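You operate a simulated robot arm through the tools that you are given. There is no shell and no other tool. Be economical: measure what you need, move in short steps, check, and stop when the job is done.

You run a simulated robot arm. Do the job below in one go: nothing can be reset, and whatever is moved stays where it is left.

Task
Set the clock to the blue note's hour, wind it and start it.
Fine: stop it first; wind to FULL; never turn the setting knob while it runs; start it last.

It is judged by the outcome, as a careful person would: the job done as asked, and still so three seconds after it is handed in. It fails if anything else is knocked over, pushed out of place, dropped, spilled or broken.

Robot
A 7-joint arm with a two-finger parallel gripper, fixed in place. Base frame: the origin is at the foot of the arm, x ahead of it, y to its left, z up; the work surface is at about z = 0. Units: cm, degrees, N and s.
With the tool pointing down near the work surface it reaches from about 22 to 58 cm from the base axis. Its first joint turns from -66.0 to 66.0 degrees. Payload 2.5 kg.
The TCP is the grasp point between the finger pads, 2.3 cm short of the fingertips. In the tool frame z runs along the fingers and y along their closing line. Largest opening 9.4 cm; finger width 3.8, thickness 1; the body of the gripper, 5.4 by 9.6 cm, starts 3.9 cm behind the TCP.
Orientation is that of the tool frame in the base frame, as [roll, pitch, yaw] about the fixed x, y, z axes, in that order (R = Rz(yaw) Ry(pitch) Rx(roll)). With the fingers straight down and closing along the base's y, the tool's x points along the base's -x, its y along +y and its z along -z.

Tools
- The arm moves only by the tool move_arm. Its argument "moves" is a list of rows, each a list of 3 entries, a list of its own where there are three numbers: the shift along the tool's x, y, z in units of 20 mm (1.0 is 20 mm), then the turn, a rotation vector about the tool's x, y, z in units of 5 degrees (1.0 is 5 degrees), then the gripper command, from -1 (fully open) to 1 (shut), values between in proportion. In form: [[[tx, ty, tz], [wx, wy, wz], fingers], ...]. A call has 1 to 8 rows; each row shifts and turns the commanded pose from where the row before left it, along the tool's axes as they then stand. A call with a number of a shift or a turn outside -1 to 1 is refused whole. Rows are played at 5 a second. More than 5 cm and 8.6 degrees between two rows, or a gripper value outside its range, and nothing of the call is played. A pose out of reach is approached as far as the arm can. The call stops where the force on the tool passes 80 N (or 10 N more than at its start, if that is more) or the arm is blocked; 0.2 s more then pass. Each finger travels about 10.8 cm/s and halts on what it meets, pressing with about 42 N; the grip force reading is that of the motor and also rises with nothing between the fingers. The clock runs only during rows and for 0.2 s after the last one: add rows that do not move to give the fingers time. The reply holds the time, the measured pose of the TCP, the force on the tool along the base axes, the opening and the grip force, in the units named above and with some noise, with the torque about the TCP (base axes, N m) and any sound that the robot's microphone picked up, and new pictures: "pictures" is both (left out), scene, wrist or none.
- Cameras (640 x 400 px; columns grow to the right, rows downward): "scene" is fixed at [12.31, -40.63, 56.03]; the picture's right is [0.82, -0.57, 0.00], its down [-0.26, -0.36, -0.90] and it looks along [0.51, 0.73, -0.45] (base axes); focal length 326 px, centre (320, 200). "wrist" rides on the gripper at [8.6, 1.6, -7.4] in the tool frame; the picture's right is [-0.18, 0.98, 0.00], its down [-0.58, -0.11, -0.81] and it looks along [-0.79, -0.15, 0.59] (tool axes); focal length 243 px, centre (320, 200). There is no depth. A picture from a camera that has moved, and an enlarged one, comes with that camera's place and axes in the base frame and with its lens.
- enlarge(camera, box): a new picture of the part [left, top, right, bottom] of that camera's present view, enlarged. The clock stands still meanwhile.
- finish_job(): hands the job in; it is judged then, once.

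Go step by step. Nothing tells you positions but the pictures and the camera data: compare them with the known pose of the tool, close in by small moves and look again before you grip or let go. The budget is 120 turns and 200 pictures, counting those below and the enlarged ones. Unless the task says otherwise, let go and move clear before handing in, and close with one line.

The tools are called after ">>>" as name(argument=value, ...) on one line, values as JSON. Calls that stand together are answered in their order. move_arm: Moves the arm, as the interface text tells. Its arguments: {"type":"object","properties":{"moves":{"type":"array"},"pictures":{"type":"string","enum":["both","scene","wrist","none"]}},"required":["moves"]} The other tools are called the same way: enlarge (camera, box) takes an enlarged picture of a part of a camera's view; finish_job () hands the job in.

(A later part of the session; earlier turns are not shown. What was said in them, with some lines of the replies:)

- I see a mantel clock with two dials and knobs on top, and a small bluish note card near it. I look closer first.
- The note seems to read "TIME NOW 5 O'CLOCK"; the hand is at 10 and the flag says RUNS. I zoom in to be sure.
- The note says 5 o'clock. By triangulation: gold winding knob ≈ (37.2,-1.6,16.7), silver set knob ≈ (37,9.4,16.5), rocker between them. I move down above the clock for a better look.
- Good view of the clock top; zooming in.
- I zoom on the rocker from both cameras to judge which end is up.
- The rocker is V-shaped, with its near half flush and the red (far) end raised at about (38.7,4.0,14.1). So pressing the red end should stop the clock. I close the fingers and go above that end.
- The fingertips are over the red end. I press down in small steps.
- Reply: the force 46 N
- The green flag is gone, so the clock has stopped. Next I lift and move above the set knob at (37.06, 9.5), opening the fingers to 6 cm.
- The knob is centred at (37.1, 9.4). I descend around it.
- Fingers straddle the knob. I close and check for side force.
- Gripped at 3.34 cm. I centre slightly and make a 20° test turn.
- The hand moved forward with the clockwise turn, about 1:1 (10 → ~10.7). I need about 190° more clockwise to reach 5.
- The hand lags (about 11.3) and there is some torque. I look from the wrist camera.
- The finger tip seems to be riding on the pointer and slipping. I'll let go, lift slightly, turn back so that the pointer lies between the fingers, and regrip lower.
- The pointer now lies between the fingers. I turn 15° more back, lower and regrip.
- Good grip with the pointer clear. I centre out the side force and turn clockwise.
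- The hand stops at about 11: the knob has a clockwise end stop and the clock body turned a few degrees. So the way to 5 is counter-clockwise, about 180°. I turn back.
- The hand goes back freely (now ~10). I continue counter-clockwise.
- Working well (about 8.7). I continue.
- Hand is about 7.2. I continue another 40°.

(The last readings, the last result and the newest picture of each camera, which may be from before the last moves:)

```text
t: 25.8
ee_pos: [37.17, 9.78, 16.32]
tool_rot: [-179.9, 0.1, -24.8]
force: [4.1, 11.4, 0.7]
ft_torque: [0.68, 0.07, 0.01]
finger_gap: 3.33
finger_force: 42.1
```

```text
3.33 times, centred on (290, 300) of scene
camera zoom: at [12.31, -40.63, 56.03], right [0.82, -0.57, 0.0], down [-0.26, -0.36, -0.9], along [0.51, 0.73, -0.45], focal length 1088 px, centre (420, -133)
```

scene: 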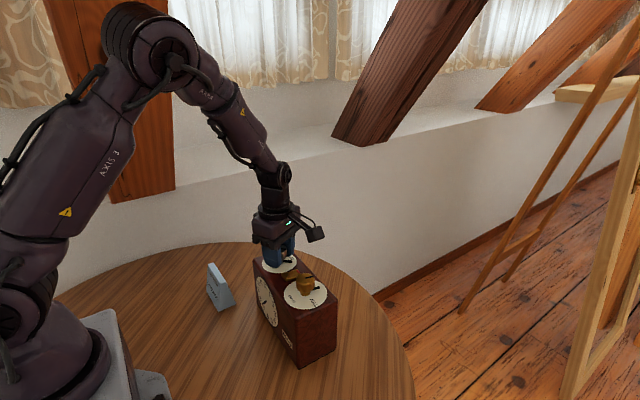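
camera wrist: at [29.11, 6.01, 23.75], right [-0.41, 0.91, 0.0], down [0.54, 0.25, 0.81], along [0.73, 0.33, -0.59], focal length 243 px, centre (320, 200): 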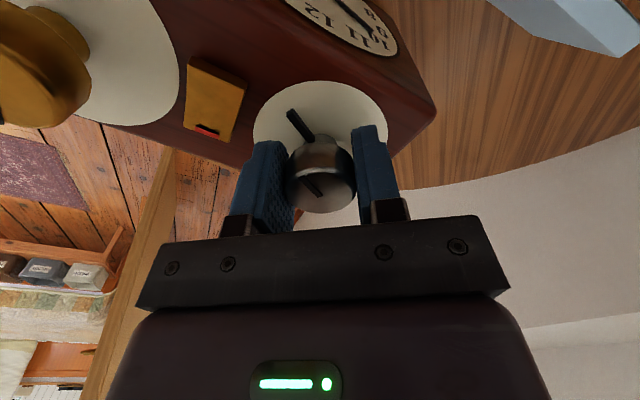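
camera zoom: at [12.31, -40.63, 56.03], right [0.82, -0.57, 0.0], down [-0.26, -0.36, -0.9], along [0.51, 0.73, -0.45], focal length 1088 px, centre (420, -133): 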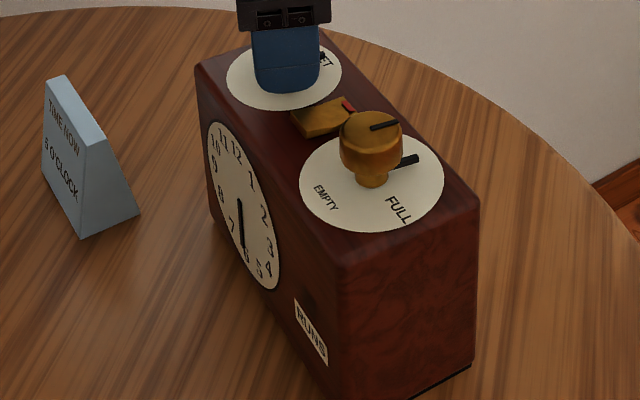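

Hand is near 6. I turn 25° more and zoom on the dial.

>>> move_arm(moves=[[[0, 0, 0], [0, 0, -1], 1], [[0, 0, 0], [0, 0, -1], 1], [[0, 0, 0], [0, 0, -1], 1], [[0, 0, 0], [0, 0, -1], 1], [[0, 0, 0], [0, 0, -1], 1], [[0, 0, 0], [0, 0, 0], 1]], pictures="none")

>>> enlarge(camera="scene", box=[250, 270, 290, 335])

```text
t: 27.2
ee_pos: [37.13, 9.78, 16.35]
tool_rot: [-179.9, -0.2, 0.2]
force: [6.6, 18.9, 8.2]
ft_torque: [0.17, 0.21, -0.01]
finger_gap: 3.33
finger_force: 41.1
```

```text
6.15 times, centred on (270, 302) of scene
camera zoom: at [12.3, -40.63, 56.03], right [0.82, -0.57, 0.0], down [-0.26, -0.36, -0.9], along [0.51, 0.73, -0.45], focal length 2009 px, centre (628, -431)
```

zoom: 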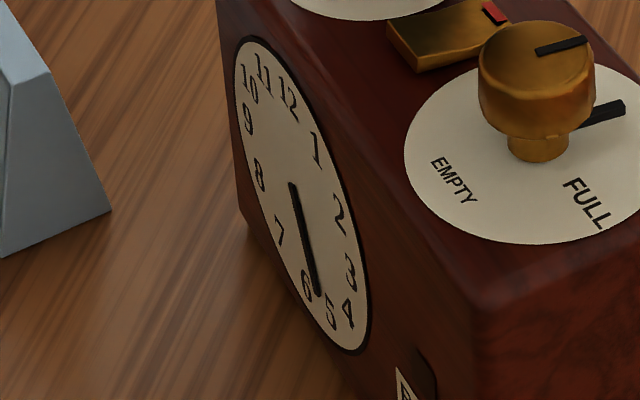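

The hand is at about 5.5, so 15° more is needed. I also relieve the side force.

>>> move_arm(moves=[[[0, -0.05, 0], [0, 0, -1], 1], [[0, 0, 0], [0, 0, -1], 1], [[0, 0, 0], [0, 0, -1], 1], [[0, 0, 0], [0, 0, 0], 1]], pictures="none")

>>> enlarge(camera="scene", box=[250, 270, 290, 335])

```text
t: 28.2
ee_pos: [37.14, 9.96, 16.37]
tool_rot: [-179.9, -0.1, 15.2]
force: [6.1, 19.7, 3.0]
ft_torque: [0.69, 0.07, -0.05]
finger_gap: 3.35
finger_force: 42.6
```

```text
6.15 times, centred on (270, 302) of scene
camera zoom: at [12.31, -40.63, 56.03], right [0.82, -0.57, 0.0], down [-0.26, -0.36, -0.9], along [0.51, 0.73, -0.45], focal length 2009 px, centre (628, -431)
```

zoom: 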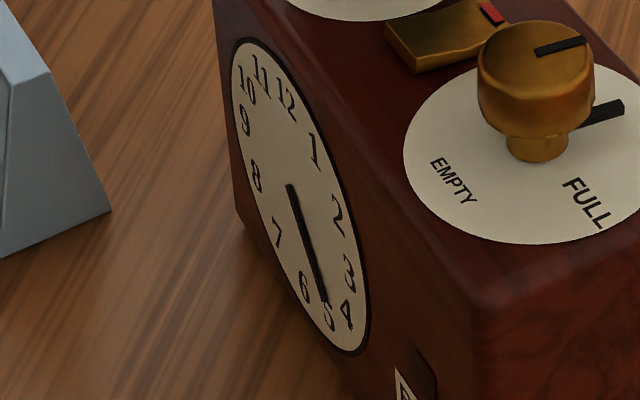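

The hand is at or very near 5. I release, lift, and check without load.

>>> move_arm(moves=[[[0, 0, 0], [0, 0, 0], -0.06], [[0, 0, 0], [0, 0, 0], -0.06], [[0, 0, -1], [0, 0, 0], -0.06], [[0, 0, -1], [0, 0, 0], -0.06], [[0, 0, -1], [0, 0, 0], -0.06]])

>>> enlarge(camera="scene", box=[250, 270, 290, 335])

>>> enlarge(camera="scene", box=[240, 240, 340, 310])

```text
t: 29.4
ee_pos: [37.19, 9.68, 22.46]
tool_rot: [-180.0, 0.0, 15.1]
force: [0.8, -0.4, 0.3]
ft_torque: [0.02, -0.01, -0.01]
finger_gap: 4.97
finger_force: 0.1
camera wrist: at [46.01, 10.29, 29.81], right [0.08, -1.0, 0.0], down [-0.59, -0.05, 0.81], along [-0.8, -0.06, -0.59], focal length 243 px, centre (320, 200)
```

scene: 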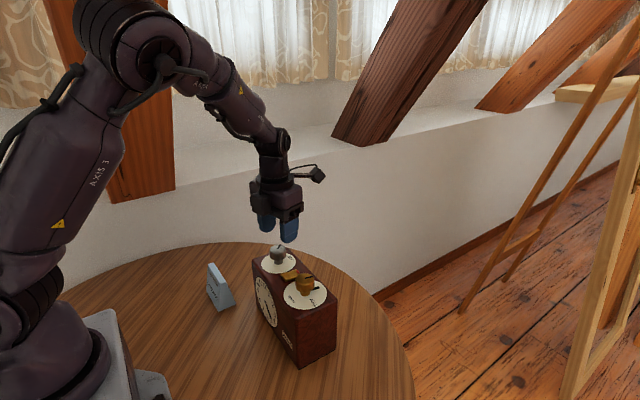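
wrist: 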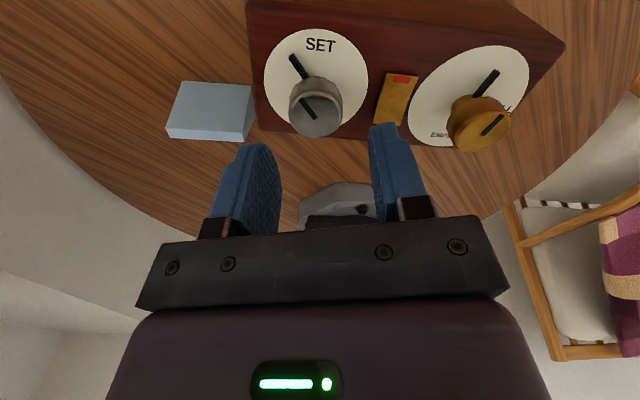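

```text
6.15 times, centred on (270, 302) of scene
camera zoom: at [12.31, -40.63, 56.03], right [0.82, -0.57, 0.0], down [-0.26, -0.36, -0.9], along [0.51, 0.73, -0.45], focal length 2009 px, centre (628, -431)
```

zoom: 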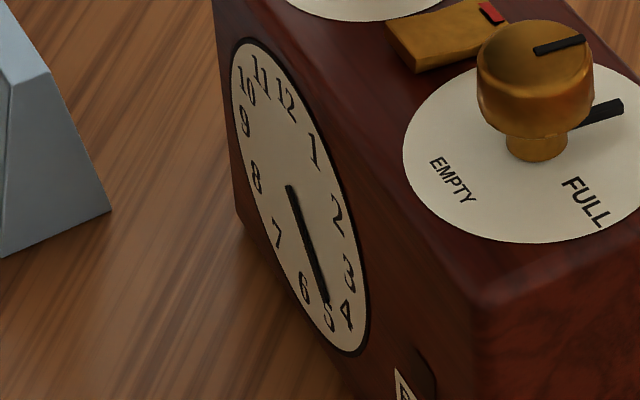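

```text
5.71 times, centred on (290, 275) of scene
camera zoom: at [12.31, -40.63, 56.03], right [0.82, -0.57, 0.0], down [-0.26, -0.36, -0.9], along [0.51, 0.73, -0.45], focal length 1866 px, centre (491, -229)
```

zoom: 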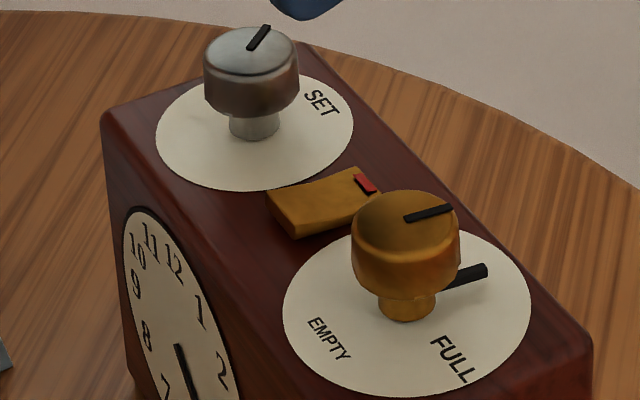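

The set hand looks like 5; I'll check it face-on later. Now for the gold winding knob at ≈(36.8,-1.2): its pointer is at about +x, and FULL is towards -y, ~85° clockwise. I move over.

>>> move_arm(moves=[[[0, 0, 0], [0, 0, 1], -0.06], [[0, 0, 0], [0, 0, 1], -0.06], [[0, 0, 0], [0, 0, 1], -0.06], [[0, 0, 0], [0, 0, 1], -0.06], [[0.046, 0.908, 0], [0, 0, 0], -0.06], [[0.046, 0.908, 0], [0, 0, 0], -0.06], [[0.046, 0.908, 0], [0, 0, 0], -0.06]], pictures="none")

>>> move_arm(moves=[[[0.046, 0.908, 0], [0, 0, 0], -0.06], [[0.046, 0.908, 0], [0, 0, 0], -0.06], [[0.046, 0.908, 0], [0, 0, 0], -0.06], [[0, 0, 0], [0, 0, 0], -0.06]])

>>> enlarge(camera="wrist", box=[150, 0, 470, 220])

```text
t: 31.0
ee_pos: [37.02, 4.31, 22.39]
tool_rot: [179.9, 0.0, -5.0]
force: [0.1, 1.1, 0.3]
ft_torque: [0.01, 0.02, 0.02]
finger_gap: 4.99
finger_force: 0.1
```

```text
t: 32.0
ee_pos: [36.89, -1.12, 22.22]
tool_rot: [180.0, 0.0, -4.9]
force: [-0.6, 0.2, -0.6]
ft_torque: [0.04, -0.01, -0.03]
finger_gap: 4.97
finger_force: 0.0
camera wrist: at [45.41, -3.66, 29.71], right [-0.27, -0.96, 0.0], down [-0.57, 0.16, 0.81], along [-0.78, 0.22, -0.59], focal length 243 px, centre (320, 200)
```

scene: 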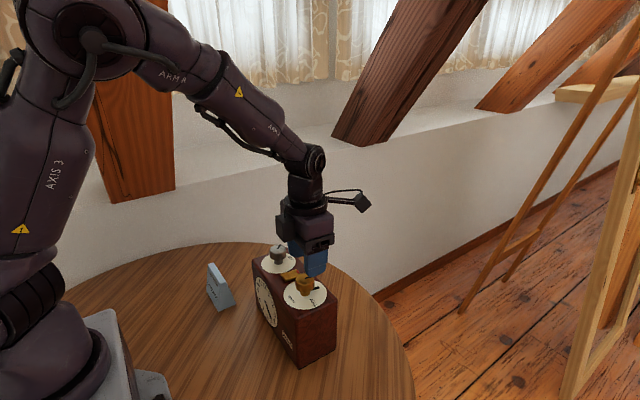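
wrist: 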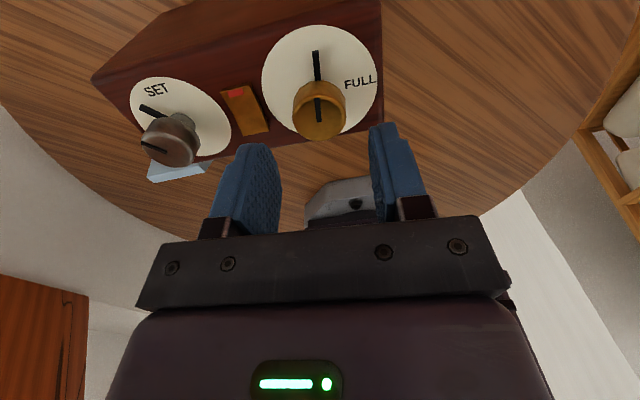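

```text
1.82 times, centred on (310, 110) of wrist
camera zoom: at [45.41, -3.66, 29.71], right [-0.27, -0.96, 0.0], down [-0.57, 0.16, 0.81], along [-0.78, 0.22, -0.59], focal length 441 px, centre (338, 364)
```

zoom: 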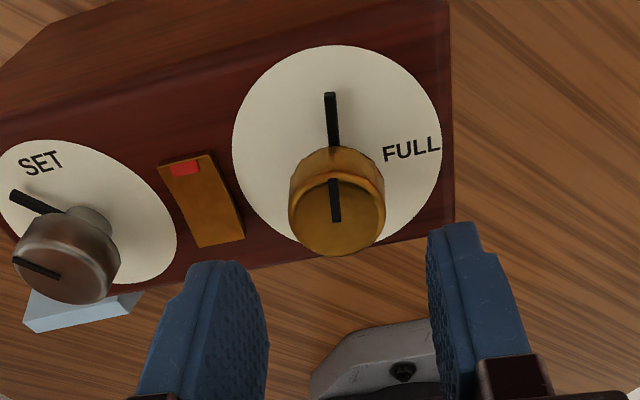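

Knob centred and pointer between the fingers. I descend and grip.

>>> move_arm(moves=[[[-0.13, 0, 1], [0, 0, 0], -0.06], [[0, 0, 1], [0, 0, 0], -0.06], [[0, 0, 0.5], [0, 0, 0], -0.06], [[0, 0, 0.4], [0, 0, 0], -0.06], [[0, 0, 0], [0, 0, 0], 1], [[0, 0, 0], [0, 0, 0], 1]])

```text
t: 33.4
ee_pos: [36.54, -1.11, 16.6]
tool_rot: [-179.9, -0.1, -4.9]
force: [-0.6, 4.0, 1.1]
ft_torque: [-0.46, -0.25, -0.05]
finger_gap: 3.34
finger_force: 42.3
camera wrist: at [45.14, -3.51, 23.93], right [-0.27, -0.96, 0.0], down [-0.57, 0.16, 0.81], along [-0.78, 0.22, -0.59], focal length 243 px, centre (320, 200)
```

scene: 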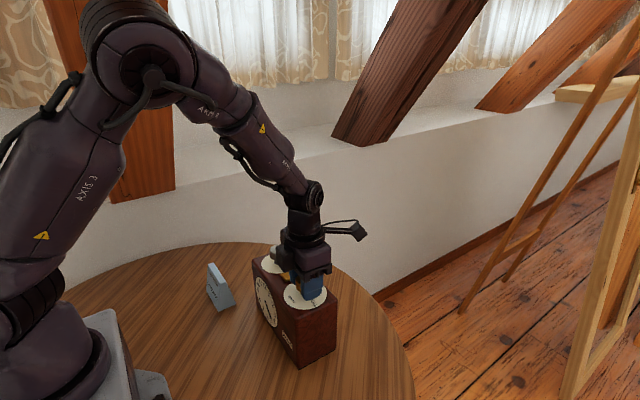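
wrist: 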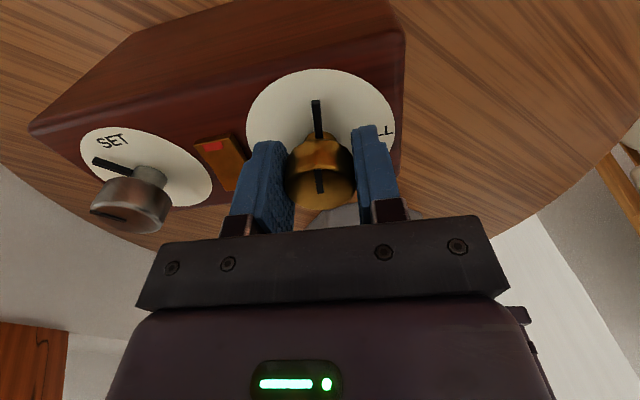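

Gripped. I wind clockwise by 40° first, watching the torque.

>>> move_arm(moves=[[[0, 0, 0], [0, 0, 1], 1], [[0, 0, 0], [0, 0, 1], 1], [[0, 0, 0], [0, 0, 1], 1], [[0, 0, 0], [0, 0, 1], 1], [[0, 0, 0], [0, 0, 1], 1], [[0, 0, 0], [0, 0, 1], 1], [[0, 0, 0], [0, 0, 1], 1], [[0, 0, 0], [0, 0, 1], 1]])

>>> enlarge(camera="scene", box=[240, 240, 340, 330])

```text
t: 35.2
ee_pos: [36.46, -1.11, 16.51]
tool_rot: [179.9, 0.1, -45.0]
force: [-1.2, -4.5, -0.1]
ft_torque: [-0.36, -0.14, 0.02]
finger_gap: 3.33
finger_force: 41.9
camera wrist: at [41.38, -8.36, 23.94], right [-0.83, -0.56, 0.0], down [-0.33, 0.49, 0.81], along [-0.46, 0.67, -0.59], focal length 243 px, centre (320, 200)
```

scene: 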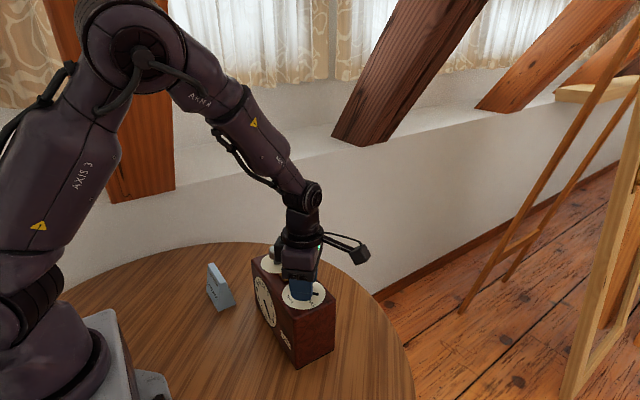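
wrist: 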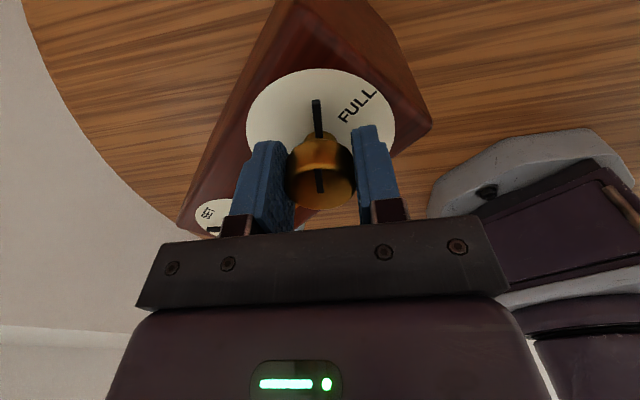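

```text
4.44 times, centred on (290, 285) of scene
camera zoom: at [12.31, -40.63, 56.03], right [0.82, -0.57, 0.0], down [-0.26, -0.36, -0.9], along [0.51, 0.73, -0.45], focal length 1451 px, centre (453, -178)
```

zoom: 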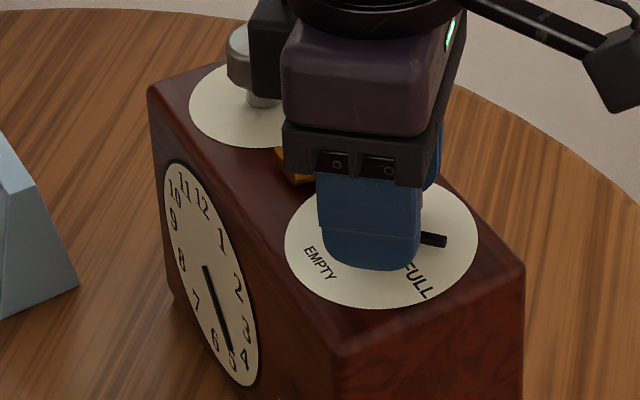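

It winds freely. 30° more, then I check.

>>> move_arm(moves=[[[0, 0, 0], [0, 0, 1], 1], [[0, 0, 0], [0, 0, 1], 1], [[0, 0, 0], [0, 0, 1], 1], [[0, 0, 0], [0, 0, 1], 1], [[0, 0, 0], [0, 0, 1], 1], [[0, 0, 0], [0, 0, 1], 1]], pictures="wrist")

>>> enlarge(camera="scene", box=[260, 250, 340, 330])

```text
t: 36.6
ee_pos: [36.3, -1.09, 16.42]
tool_rot: [180.0, 0.0, -75.0]
force: [-5.1, 2.1, 0.8]
ft_torque: [0.34, 0.18, 0.02]
finger_gap: 3.35
finger_force: 42.1
camera wrist: at [37.1, -9.94, 23.94], right [-1.0, -0.08, 0.0], down [-0.04, 0.59, 0.81], along [-0.06, 0.8, -0.59], focal length 243 px, centre (320, 200)
```

wrist: 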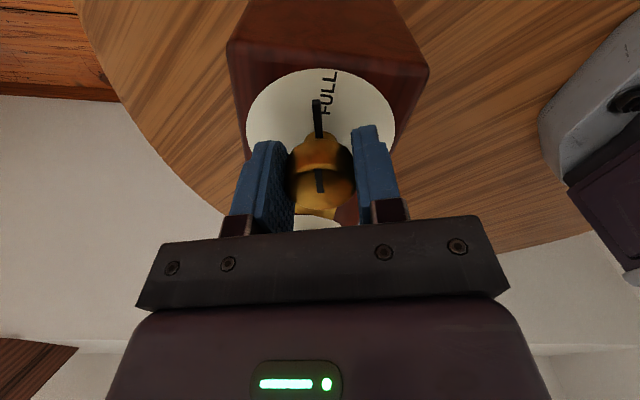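

```text
5.00 times, centred on (300, 290) of scene
camera zoom: at [12.31, -40.63, 56.03], right [0.82, -0.57, 0.0], down [-0.26, -0.36, -0.9], along [0.51, 0.73, -0.45], focal length 1633 px, centre (420, -250)
```

zoom: 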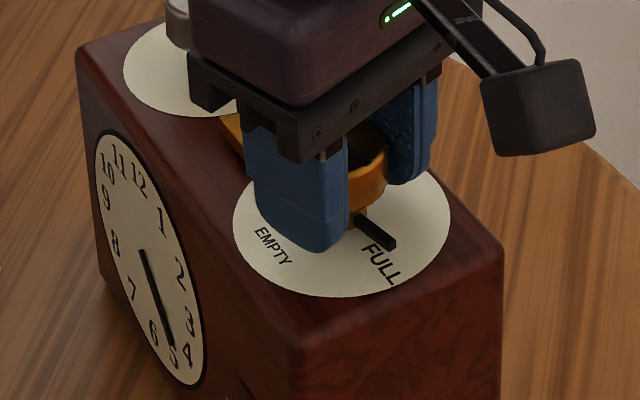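

Pointer is about 10° short of the FULL label. Two more small steps.

>>> move_arm(moves=[[[0, 0, 0], [0, 0, 0.7], 1], [[0, 0, 0], [0, 0, 0.7], 1], [[0, 0, 0], [0, 0, 0], 1]], pictures="wrist")

>>> enlarge(camera="wrist", box=[220, 50, 420, 200])

```text
t: 37.4
ee_pos: [36.46, -1.1, 16.62]
tool_rot: [-180.0, -0.1, -82.1]
force: [1.4, -5.8, -0.5]
ft_torque: [0.31, 0.32, 0.01]
finger_gap: 3.37
finger_force: 42.2
camera wrist: at [36.07, -9.93, 23.97], right [-1.0, 0.05, 0.0], down [0.03, 0.59, 0.81], along [0.04, 0.8, -0.59], focal length 243 px, centre (320, 200)
```

wrist: 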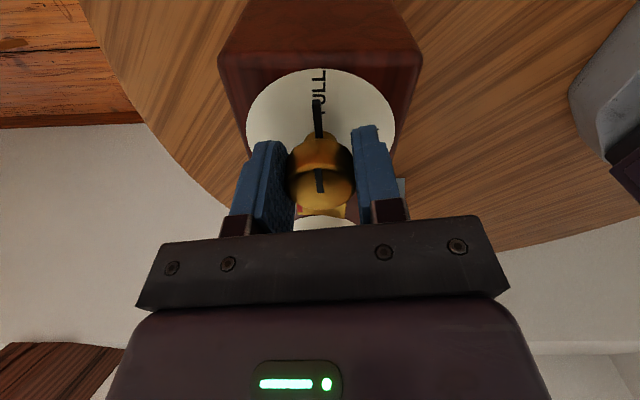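

```text
2.67 times, centred on (320, 125) of wrist
camera zoom: at [36.07, -9.93, 23.97], right [-1.0, 0.05, 0.0], down [0.03, 0.59, 0.81], along [0.04, 0.8, -0.59], focal length 647 px, centre (320, 400)
```

zoom: 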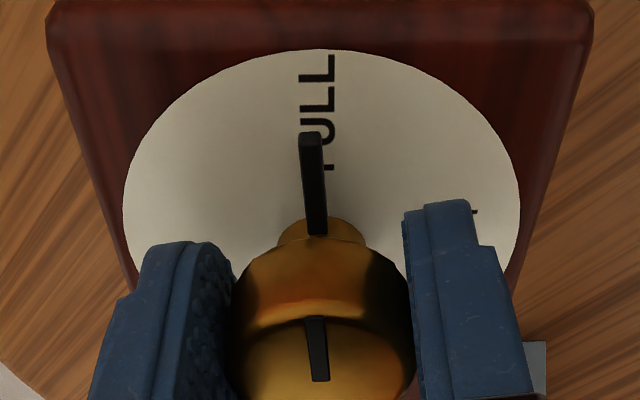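

Almost there; pointer tip is a hair left of the label's centre line. One more small step.

>>> move_arm(moves=[[[0, 0, 0], [0, 0, 0.8], 1], [[0, 0, 0], [0, 0, 0], 1]], pictures="none")

>>> enlarge(camera="wrist", box=[220, 50, 420, 200])

```text
t: 38.0
ee_pos: [36.45, -1.09, 16.6]
tool_rot: [-179.8, -0.1, -86.1]
force: [2.0, -8.8, 0.4]
ft_torque: [-0.04, 0.26, 0.0]
finger_gap: 3.34
finger_force: 42.0
```

```text
2.67 times, centred on (320, 125) of wrist
camera zoom: at [35.41, -9.89, 23.97], right [-0.99, 0.12, 0.0], down [0.07, 0.59, 0.81], along [0.09, 0.8, -0.59], focal length 647 px, centre (320, 400)
```

zoom: 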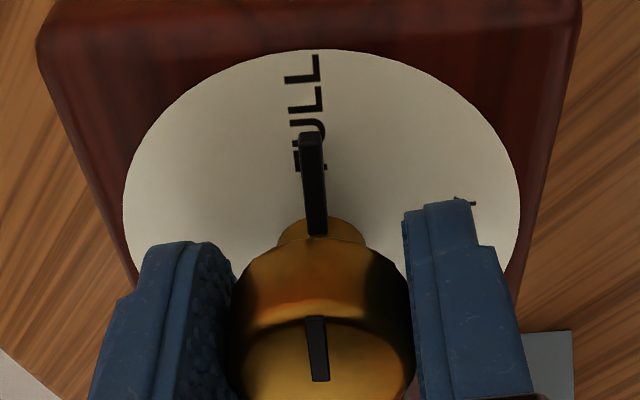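

The pointer is now in line with FULL. I nudge 2.5° more to feel whether there is a stop.

>>> move_arm(moves=[[[0, 0, 0], [0, 0, 0.5], 1], [[0, 0, 0], [0, 0, 0], 1]], pictures="none")

>>> enlarge(camera="wrist", box=[220, 50, 420, 200])

```text
t: 38.6
ee_pos: [36.4, -1.09, 16.58]
tool_rot: [180.0, -0.1, -88.4]
force: [-6.2, -8.8, 5.9]
ft_torque: [0.21, -0.01, 0.03]
finger_gap: 3.34
finger_force: 41.9
```

```text
2.67 times, centred on (320, 125) of wrist
camera zoom: at [35.05, -9.83, 23.96], right [-0.99, 0.16, 0.0], down [0.09, 0.58, 0.81], along [0.13, 0.8, -0.59], focal length 647 px, centre (320, 400)
```

zoom: 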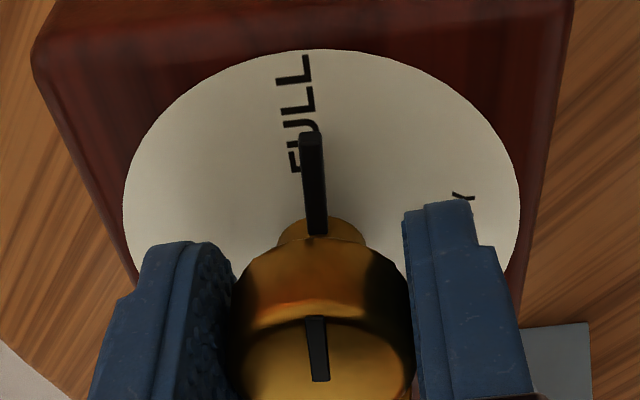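

It turns freely with no stop; the pointer is on the FULL label. I release, lift and inspect.

>>> move_arm(moves=[[[0, 0, 0], [0, 0, 0], -0.06], [[0, 0, 0], [0, 0, 0], -0.06], [[0, 0, -1], [0, 0, 0], -0.06], [[0, 0, -1], [0, 0, 0], -0.06], [[0, 0, -1], [0, 0, 0], -0.06]])

>>> enlarge(camera="wrist", box=[220, 20, 420, 170])

>>> enlarge(camera="scene", box=[260, 265, 340, 325])

```text
t: 39.8
ee_pos: [36.25, -1.12, 22.59]
tool_rot: [180.0, -0.1, -88.5]
force: [-0.3, 0.3, -0.3]
ft_torque: [-0.03, -0.02, 0.01]
finger_gap: 4.98
finger_force: 0.1
camera wrist: at [34.94, -9.93, 30.02], right [-0.99, 0.16, 0.0], down [0.09, 0.58, 0.81], along [0.13, 0.8, -0.59], focal length 243 px, centre (320, 200)
```

scene: 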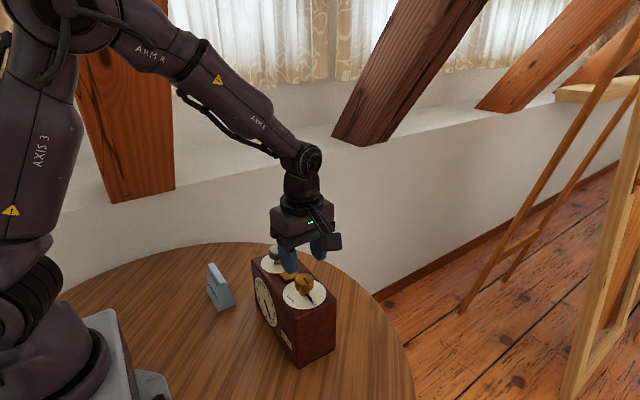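
wrist: 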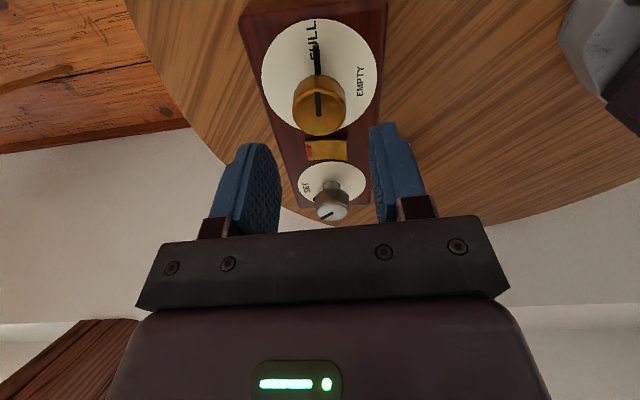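

```text
2.67 times, centred on (320, 95) of wrist
camera zoom: at [34.94, -9.93, 30.02], right [-0.99, 0.16, 0.0], down [0.09, 0.58, 0.81], along [0.13, 0.8, -0.59], focal length 647 px, centre (320, 480)
```

zoom: 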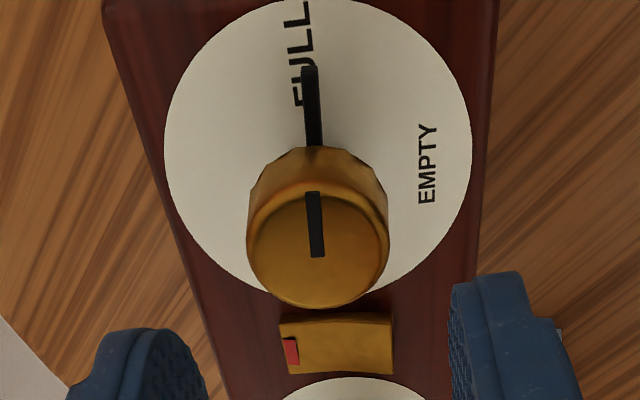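

```text
6.67 times, centred on (300, 295) of scene
camera zoom: at [12.31, -40.63, 56.03], right [0.82, -0.57, 0.0], down [-0.26, -0.36, -0.9], along [0.51, 0.73, -0.45], focal length 2177 px, centre (453, -433)
```

zoom: 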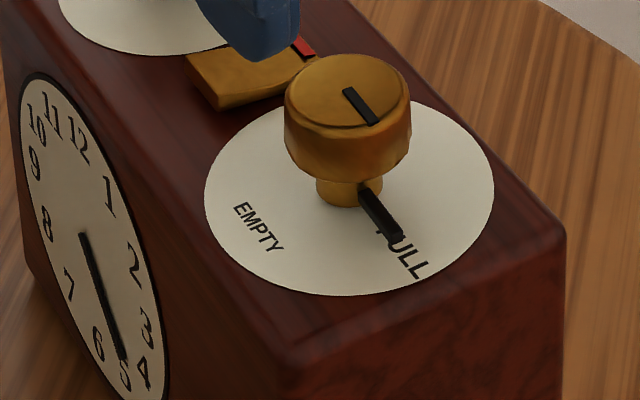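

Pointer is on FULL. Next I check the dial face-on before starting: I rotate back to yaw 180 and retreat so that the wrist camera sees the face.

>>> move_arm(moves=[[[0, 0, -0.3], [0, 0, 1], 0.5], [[0, 0, -0.3], [0, 0, 1], 0.5], [[0, 0, -0.3], [0, 0, 1], 0.5], [[0, 0, -0.3], [0, 0, 1], 0.5], [[0, 0, 0], [0, 0, 1], 0.5], [[0, 0, 0], [0, 0, 1], 0.5], [[0, 0, 0], [0, 0, 1], 0.5], [[0, 0, 0], [0, 0, 1], 0.5]], pictures="none")

>>> move_arm(moves=[[[0, 0, 0], [0, 0, 1], 1], [[0, 0, 0], [0, 0, 1], 1], [[0, 0, 0], [0, 0, 1], 1], [[0, 0, 0], [0, 0, 1], 1], [[0, 0, 0], [0, 0, 1], 1], [[0, 0, 0], [0, 0, 1], 1], [[0, 0, 0], [0, 0, 1], 1], [[0, 0, 0], [0, 0, 1], 1]], pictures="none")

>>> move_arm(moves=[[[0, 0, 0], [0, 0, 1], 1], [[0, 0, 0], [0, 0, 1], 1], [[1, 0.8, 0], [0, 0, 0.3], 1], [[1, 0.8, 0], [0, 0, 0], 1], [[1, 0.8, 0], [0, 0, 0], 1], [[1, 0.8, 0], [0, 0, 0], 1], [[1, 0, 0.5], [0, 0, 0], 1]])

>>> enlarge(camera="wrist", box=[200, 0, 480, 180])

```text
t: 41.6
ee_pos: [36.36, -1.12, 24.97]
tool_rot: [180.0, 0.0, -128.5]
force: [-0.2, -0.5, 0.7]
ft_torque: [-0.01, 0.01, 0.0]
finger_gap: 2.36
finger_force: 0.1
```

```text
t: 43.4
ee_pos: [36.33, -0.99, 25.0]
tool_rot: [-179.9, 0.0, -168.5]
force: [-0.6, 0.9, 0.3]
ft_torque: [0.0, 0.04, -0.03]
finger_gap: 0.03
finger_force: 41.7
```

```text
t: 45.0
ee_pos: [26.43, 5.4, 23.93]
tool_rot: [-180.0, 0.0, 180.0]
force: [0.5, 0.2, -0.2]
ft_torque: [0.03, 0.01, 0.02]
finger_gap: 0.02
finger_force: 42.1
camera wrist: at [17.8, 6.88, 31.36], right [0.18, 0.98, 0.0], down [0.58, -0.11, 0.81], along [0.79, -0.15, -0.59], focal length 243 px, centre (320, 200)
```

scene: 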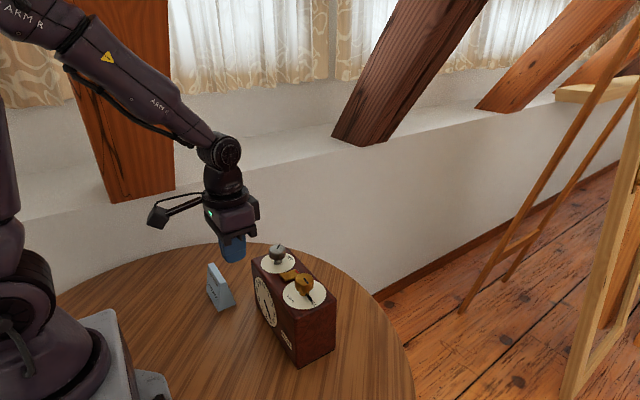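
wrist: 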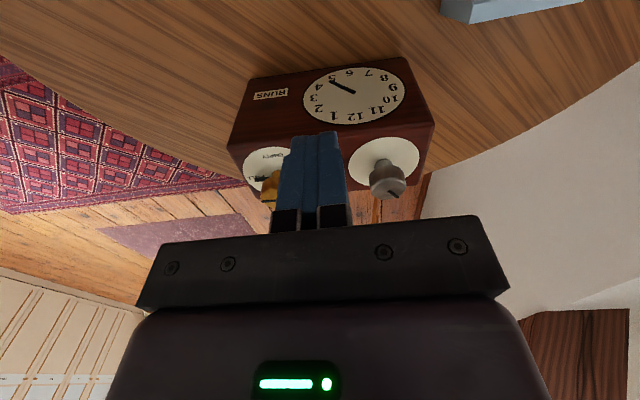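

```text
2.22 times, centred on (340, 90) of wrist
camera zoom: at [17.8, 6.88, 31.36], right [0.18, 0.98, 0.0], down [0.58, -0.11, 0.81], along [0.79, -0.15, -0.59], focal length 539 px, centre (276, 444)
```

zoom: 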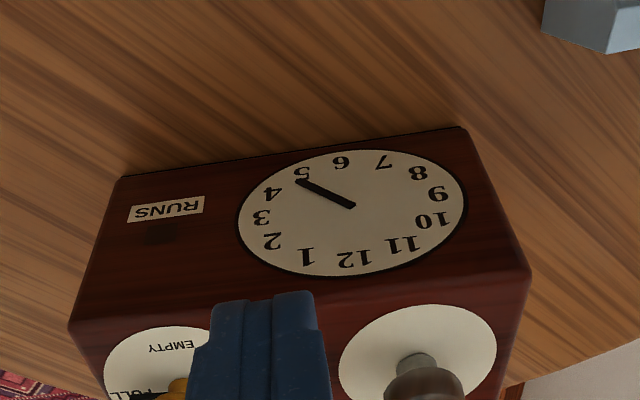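

>>> enlarge(camera="wrist", box=[295, 55, 415, 135])

```text
5.00 times, centred on (355, 95) of wrist
camera zoom: at [17.8, 6.88, 31.36], right [0.18, 0.98, 0.0], down [0.58, -0.11, 0.81], along [0.79, -0.15, -0.59], focal length 1213 px, centre (145, 725)
```

zoom: 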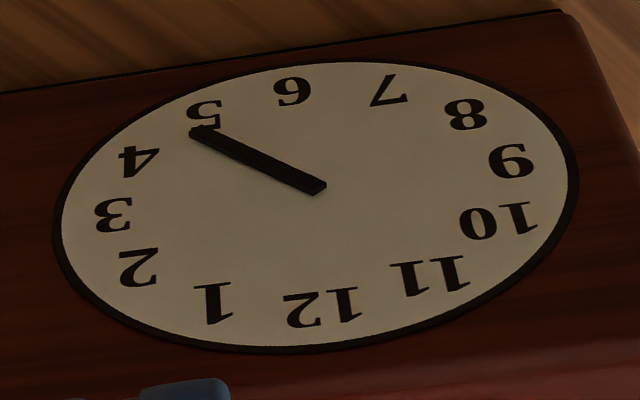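

The hand is about 9° past 5 (toward 4). With the clock still stopped, I'll correct it: back over the set knob with fingers opened to 5 cm.

>>> move_arm(moves=[[[-0.9, 0.37, 0], [0, 0, 0], 1], [[-0.9, 0.37, 0], [0, 0, 0], 1], [[-0.9, 0.37, 0], [0, 0, 0], 0.5], [[-0.9, 0.37, 0], [0, 0, 0], -0.06], [[-0.9, 0.37, 0], [0, 0, 0], -0.06], [[-0.9, 0.37, 0], [0, 0, 0], -0.06], [[0, 0, 0.4], [0, 0, -1], -0.06], [[0, 0, 0.4], [0, 0, -1], -0.06]], pictures="none")

>>> move_arm(moves=[[[0, 0, 0], [0, 0, -1], -0.06], [[0, 0, 0], [0, 0, -1], -0.06], [[0, 0, 0], [0, 0, -1], -0.06], [[0, 0, 0], [0, 0, -1], -0.06], [[0, 0, 0], [0, 0, 0], -0.06]], pictures="wrist")

>>> enlarge(camera="wrist", box=[200, 20, 440, 180])

```text
t: 46.8
ee_pos: [37.14, 9.6, 22.22]
tool_rot: [180.0, 0.0, -169.9]
force: [-0.2, -0.5, 0.2]
ft_torque: [-0.02, -0.01, 0.03]
finger_gap: 4.99
finger_force: 0.0
```

```text
t: 48.0
ee_pos: [37.23, 9.7, 22.49]
tool_rot: [180.0, 0.0, -150.0]
force: [-0.2, -0.1, -0.4]
ft_torque: [-0.01, 0.01, -0.02]
finger_gap: 4.98
finger_force: 0.1
camera wrist: at [28.89, 6.73, 29.76], right [-0.33, 0.94, 0.0], down [0.56, 0.2, 0.81], along [0.76, 0.27, -0.59], focal length 243 px, centre (320, 200)
```

wrist: 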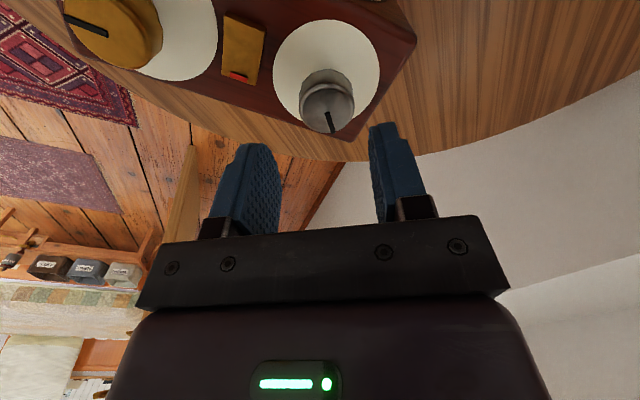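

```text
2.50 times, centred on (320, 100) of wrist
camera zoom: at [28.89, 6.73, 29.76], right [-0.33, 0.94, 0.0], down [0.56, 0.2, 0.81], along [0.76, 0.27, -0.59], focal length 606 px, centre (320, 450)
```

zoom: 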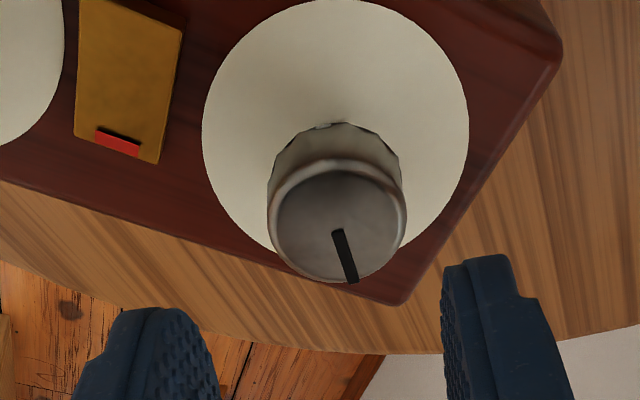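

I adjust ~3 mm sideways, descend and grip.

>>> move_arm(moves=[[[0.05, 0.15, 1], [0, 0, 0], -0.06], [[0, 0, 1], [0, 0, 0], -0.06], [[0, 0, 0.5], [0, 0, 0], -0.06], [[0, 0, 0.45], [0, 0, 0], -0.06], [[0, 0, 0], [0, 0, 0], 0.2], [[0, 0, 0], [0, 0, 0], 1], [[0, 0, 0], [0, 0, 0], 1]], pictures="wrist")

```text
t: 49.6
ee_pos: [36.9, 9.9, 16.47]
tool_rot: [179.9, 0.0, -149.9]
force: [-1.3, 6.9, 0.0]
ft_torque: [-0.49, -0.45, 0.02]
finger_gap: 3.34
finger_force: 41.9
camera wrist: at [28.67, 6.92, 23.78], right [-0.33, 0.94, 0.0], down [0.56, 0.2, 0.81], along [0.76, 0.27, -0.59], focal length 243 px, centre (320, 200)
```

wrist: 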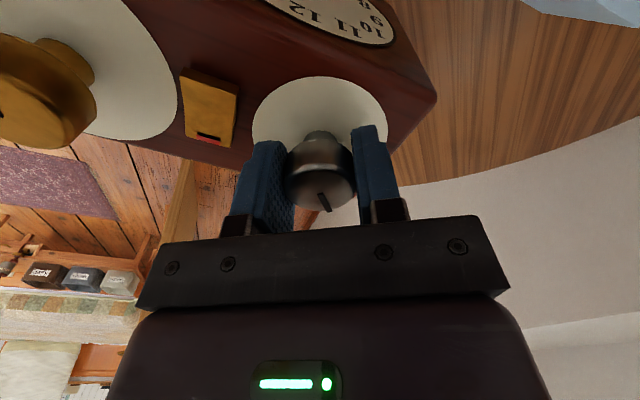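

Gripped cleanly. I turn 9.5° clockwise, release and lift.

>>> move_arm(moves=[[[0, 0, 0], [0, 0, 0.95], 1], [[0, 0, 0], [0, 0, 0.95], 1], [[0, 0, 0], [0, 0, 0], 1], [[0, 0, 0], [0, 0, 0], -0.06], [[0, 0, 0], [0, 0, 0], -0.06], [[0, 0, -1], [0, 0, 0], -0.06], [[0, 0, -1], [0, 0, 0], -0.06], [[0, 0, -1], [0, 0, 0], -0.06]], pictures="none")

>>> move_arm(moves=[[[0, 0, -0.5], [0, 0, 1], 1], [[0, 0, 0], [0, 0, 1], 1], [[0, 0, 0], [0, 0, 1], 1], [[0, 0, 0], [0, 0, 1], 1], [[1, -0.4, 0], [0, 0, 0.1], 1], [[1, -0.4, 0], [0, 0, 0], 1], [[1, -0.4, 0], [0, 0, 0], 1], [[1, -0.4, 0], [0, 0, 0], 1]], pictures="wrist")

>>> enlarge(camera="wrist", box=[290, 20, 410, 100])

```text
t: 51.4
ee_pos: [36.91, 9.76, 22.43]
tool_rot: [-180.0, 0.0, -159.5]
force: [0.2, -0.7, -0.6]
ft_torque: [-0.01, -0.05, 0.0]
finger_gap: 4.98
finger_force: 0.0
```

```text
t: 53.2
ee_pos: [28.87, 6.6, 23.43]
tool_rot: [180.0, -0.1, -179.9]
force: [0.0, 0.2, 0.2]
ft_torque: [-0.01, 0.0, 0.01]
finger_gap: 0.01
finger_force: 41.7
camera wrist: at [20.21, 8.22, 30.83], right [0.18, 0.98, 0.0], down [0.58, -0.11, 0.81], along [0.79, -0.15, -0.59], focal length 243 px, centre (320, 200)
```

wrist: 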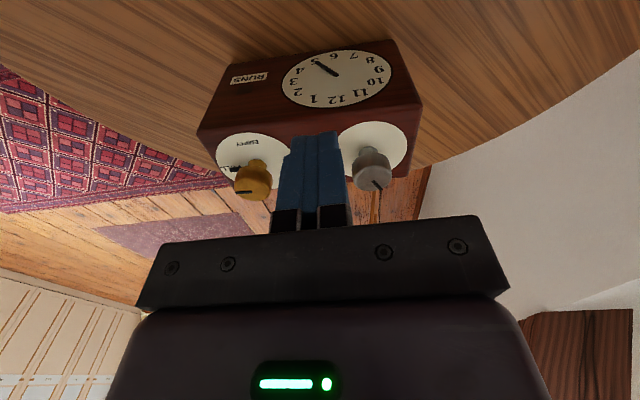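

```text
5.00 times, centred on (350, 60) of wrist
camera zoom: at [20.21, 8.22, 30.83], right [0.18, 0.98, 0.0], down [0.58, -0.11, 0.81], along [0.79, -0.15, -0.59], focal length 1213 px, centre (170, 900)
```

zoom: 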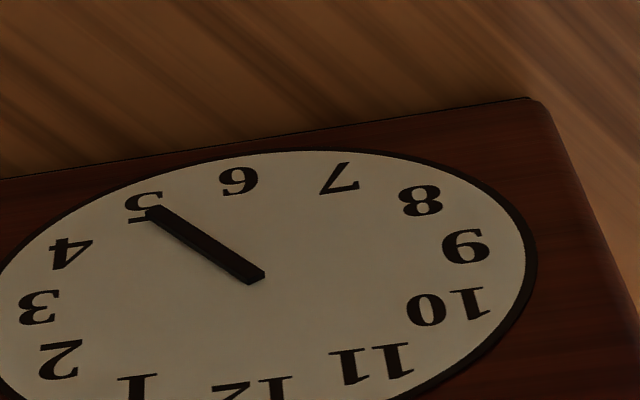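

The hand now points at 5 (within ~2°). Now to start it: closed fingers above the raised near end of the rocker, ≈(34.25, 4.45).

>>> move_arm(moves=[[[-0.67, -0.27, 0], [0, 0, 0], 1], [[-0.67, -0.27, 0], [0, 0, 0], 1], [[-0.67, -0.27, 0.5], [0, 0, 0], 1], [[-0.67, -0.27, 0.5], [0, 0, 0], 1], [[0, 0, 1], [0, 0, 0], 1], [[0, 0, 0.9], [0, 0, 0], 1], [[0, 0, 0], [0, 0, 0], 1]])

>>> enlarge(camera="wrist", box=[220, 20, 420, 180])

>>> enlarge(camera="scene", box=[240, 230, 340, 310])

```text
t: 54.8
ee_pos: [34.23, 4.5, 17.69]
tool_rot: [180.0, 0.1, 180.0]
force: [-0.3, 0.9, -0.1]
ft_torque: [-0.02, -0.01, 0.0]
finger_gap: 0.02
finger_force: 42.0
camera wrist: at [25.65, 6.17, 24.97], right [0.18, 0.98, 0.0], down [0.58, -0.11, 0.81], along [0.79, -0.15, -0.59], focal length 243 px, centre (320, 200)
```

scene: 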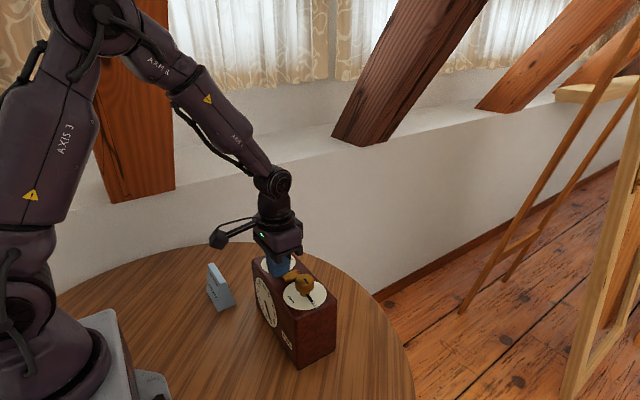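
wrist: 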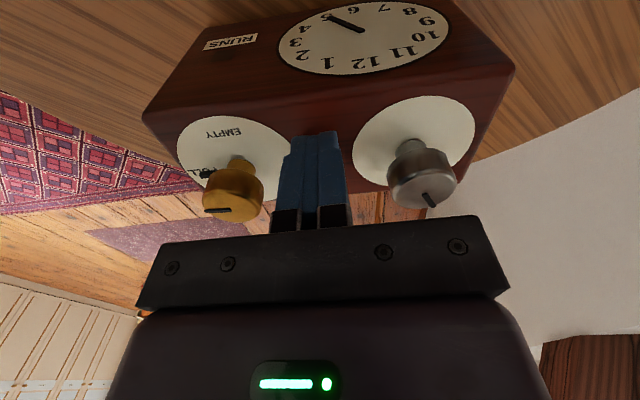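

```text
2.50 times, centred on (320, 100) of wrist
camera zoom: at [25.65, 6.17, 24.97], right [0.18, 0.98, 0.0], down [0.58, -0.11, 0.81], along [0.79, -0.15, -0.59], focal length 606 px, centre (320, 450)
```

zoom: 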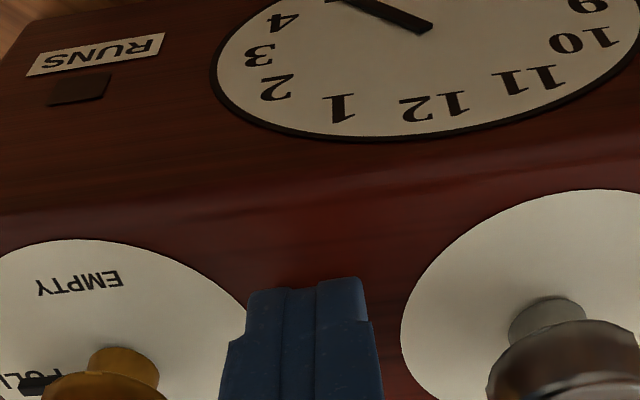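

```text
5.00 times, centred on (290, 270) of scene
camera zoom: at [12.31, -40.63, 56.03], right [0.82, -0.57, 0.0], down [-0.26, -0.36, -0.9], along [0.51, 0.73, -0.45], focal length 1633 px, centre (470, -150)
```

zoom: 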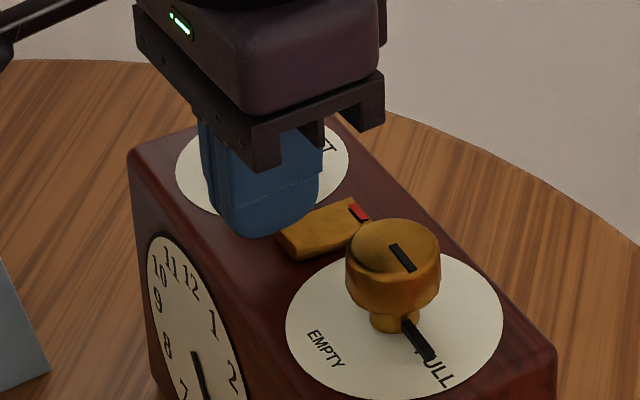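

Fingertips are above the near end. I press down in small steps.

>>> move_arm(moves=[[[0, 0, 0.25], [0, 0, 0], 1], [[0, 0, 0.1], [0, 0, 0], 1], [[0, 0, 0.1], [0, 0, 0], 1], [[0, 0, 0.1], [0, 0, 0], 1], [[0, 0, 0.1], [0, 0, 0], 1]], pictures="none")

>>> enlarge(camera="scene", box=[240, 240, 340, 360])

```text
t: 56.0
ee_pos: [34.36, 4.64, 16.57]
tool_rot: [-179.9, 0.1, 180.0]
force: [-24.4, -2.3, 59.1]
ft_torque: [-0.11, -0.54, -0.02]
finger_gap: 0.0
finger_force: 42.2
```

```text
3.33 times, centred on (290, 300) of scene
camera zoom: at [12.28, -40.64, 56.04], right [0.82, -0.57, 0.0], down [-0.25, -0.36, -0.9], along [0.51, 0.73, -0.45], focal length 1088 px, centre (420, -133)
```

zoom: 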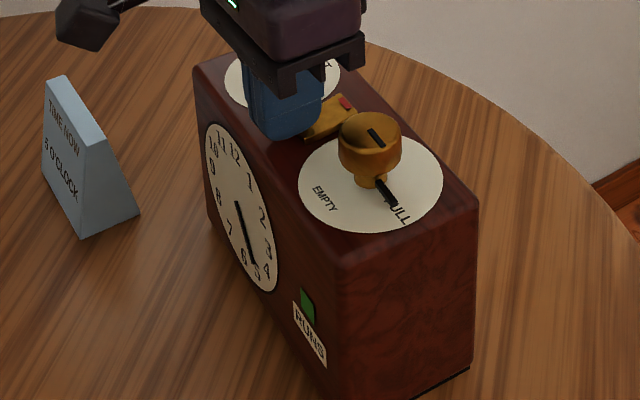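

The green flag is back, so the clock is running. I lift off and move clear.

>>> move_arm(moves=[[[0, 0, -1], [0, 0, 0], 1], [[0, 0, -1], [0, 0, 0], 1], [[0, 0, -1], [0, 0, 0], 1], [[0, 0, -1], [0, 0, 0], 1], [[1, 0, -0.5], [0, 0, 0], 1], [[1, 0, 0], [0, 0, 0], 1], [[0, 0, 0], [0, 0, 0], 1]])

>>> enlarge(camera="scene", box=[190, 230, 350, 370])

>>> enlarge(camera="wrist", box=[215, 20, 435, 180])

```text
t: 57.6
ee_pos: [30.01, 4.52, 25.23]
tool_rot: [180.0, -0.1, -180.0]
force: [1.0, 0.1, 0.2]
ft_torque: [0.0, -0.02, 0.02]
finger_gap: 0.02
finger_force: 42.0
camera wrist: at [21.48, 6.14, 32.66], right [0.18, 0.98, 0.0], down [0.58, -0.11, 0.81], along [0.79, -0.15, -0.59], focal length 243 px, centre (320, 200)
```

scene: 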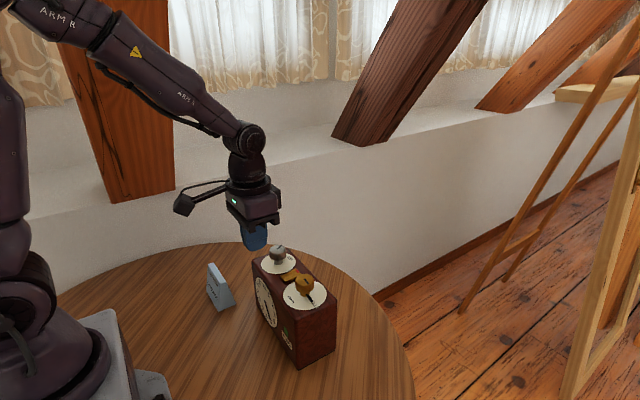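
wrist: 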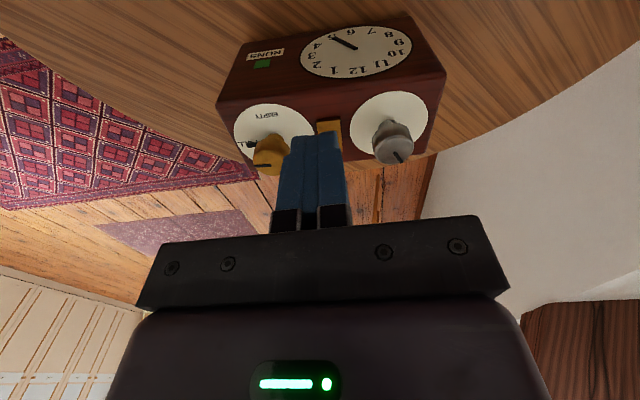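

```text
2.86 times, centred on (270, 300) of scene
camera zoom: at [12.31, -40.63, 56.03], right [0.82, -0.57, 0.0], down [-0.26, -0.36, -0.9], along [0.51, 0.73, -0.45], focal length 933 px, centre (463, -86)
```

zoom: 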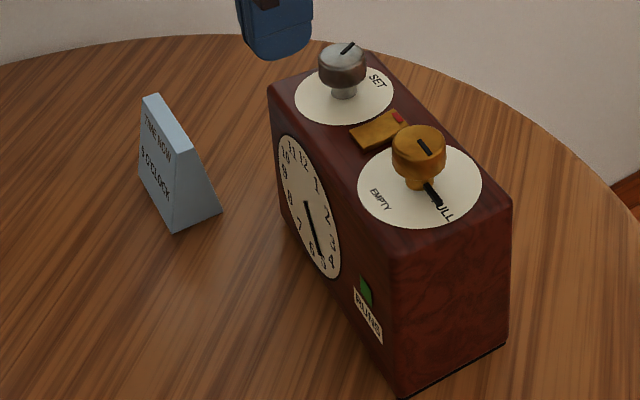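

```text
2.50 times, centred on (325, 100) of wrist
camera zoom: at [21.48, 6.14, 32.66], right [0.18, 0.98, 0.0], down [0.58, -0.11, 0.81], along [0.79, -0.15, -0.59], focal length 606 px, centre (308, 450)
```

zoom: 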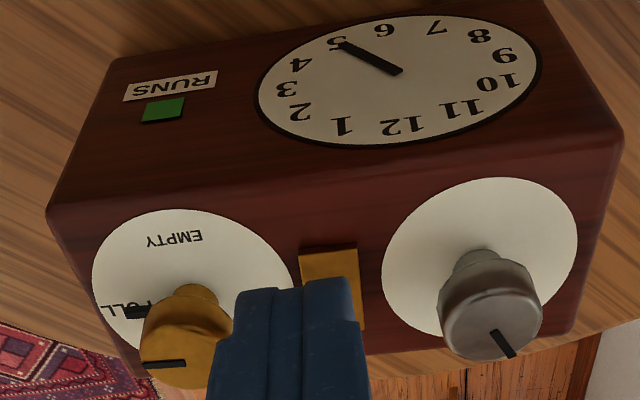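

The hand is at 5, the pointer is at FULL and the green RUNS flag shows. The note is undisturbed and the arm is clear, so I hand the job in.

>>> finish_job()

```text
The job is handed in.
```

The clock is stopped, set to 5 o'clock, wound to FULL and running again; its body turned and shifted a few millimetres when I hit an unexpected stop on the setting knob.
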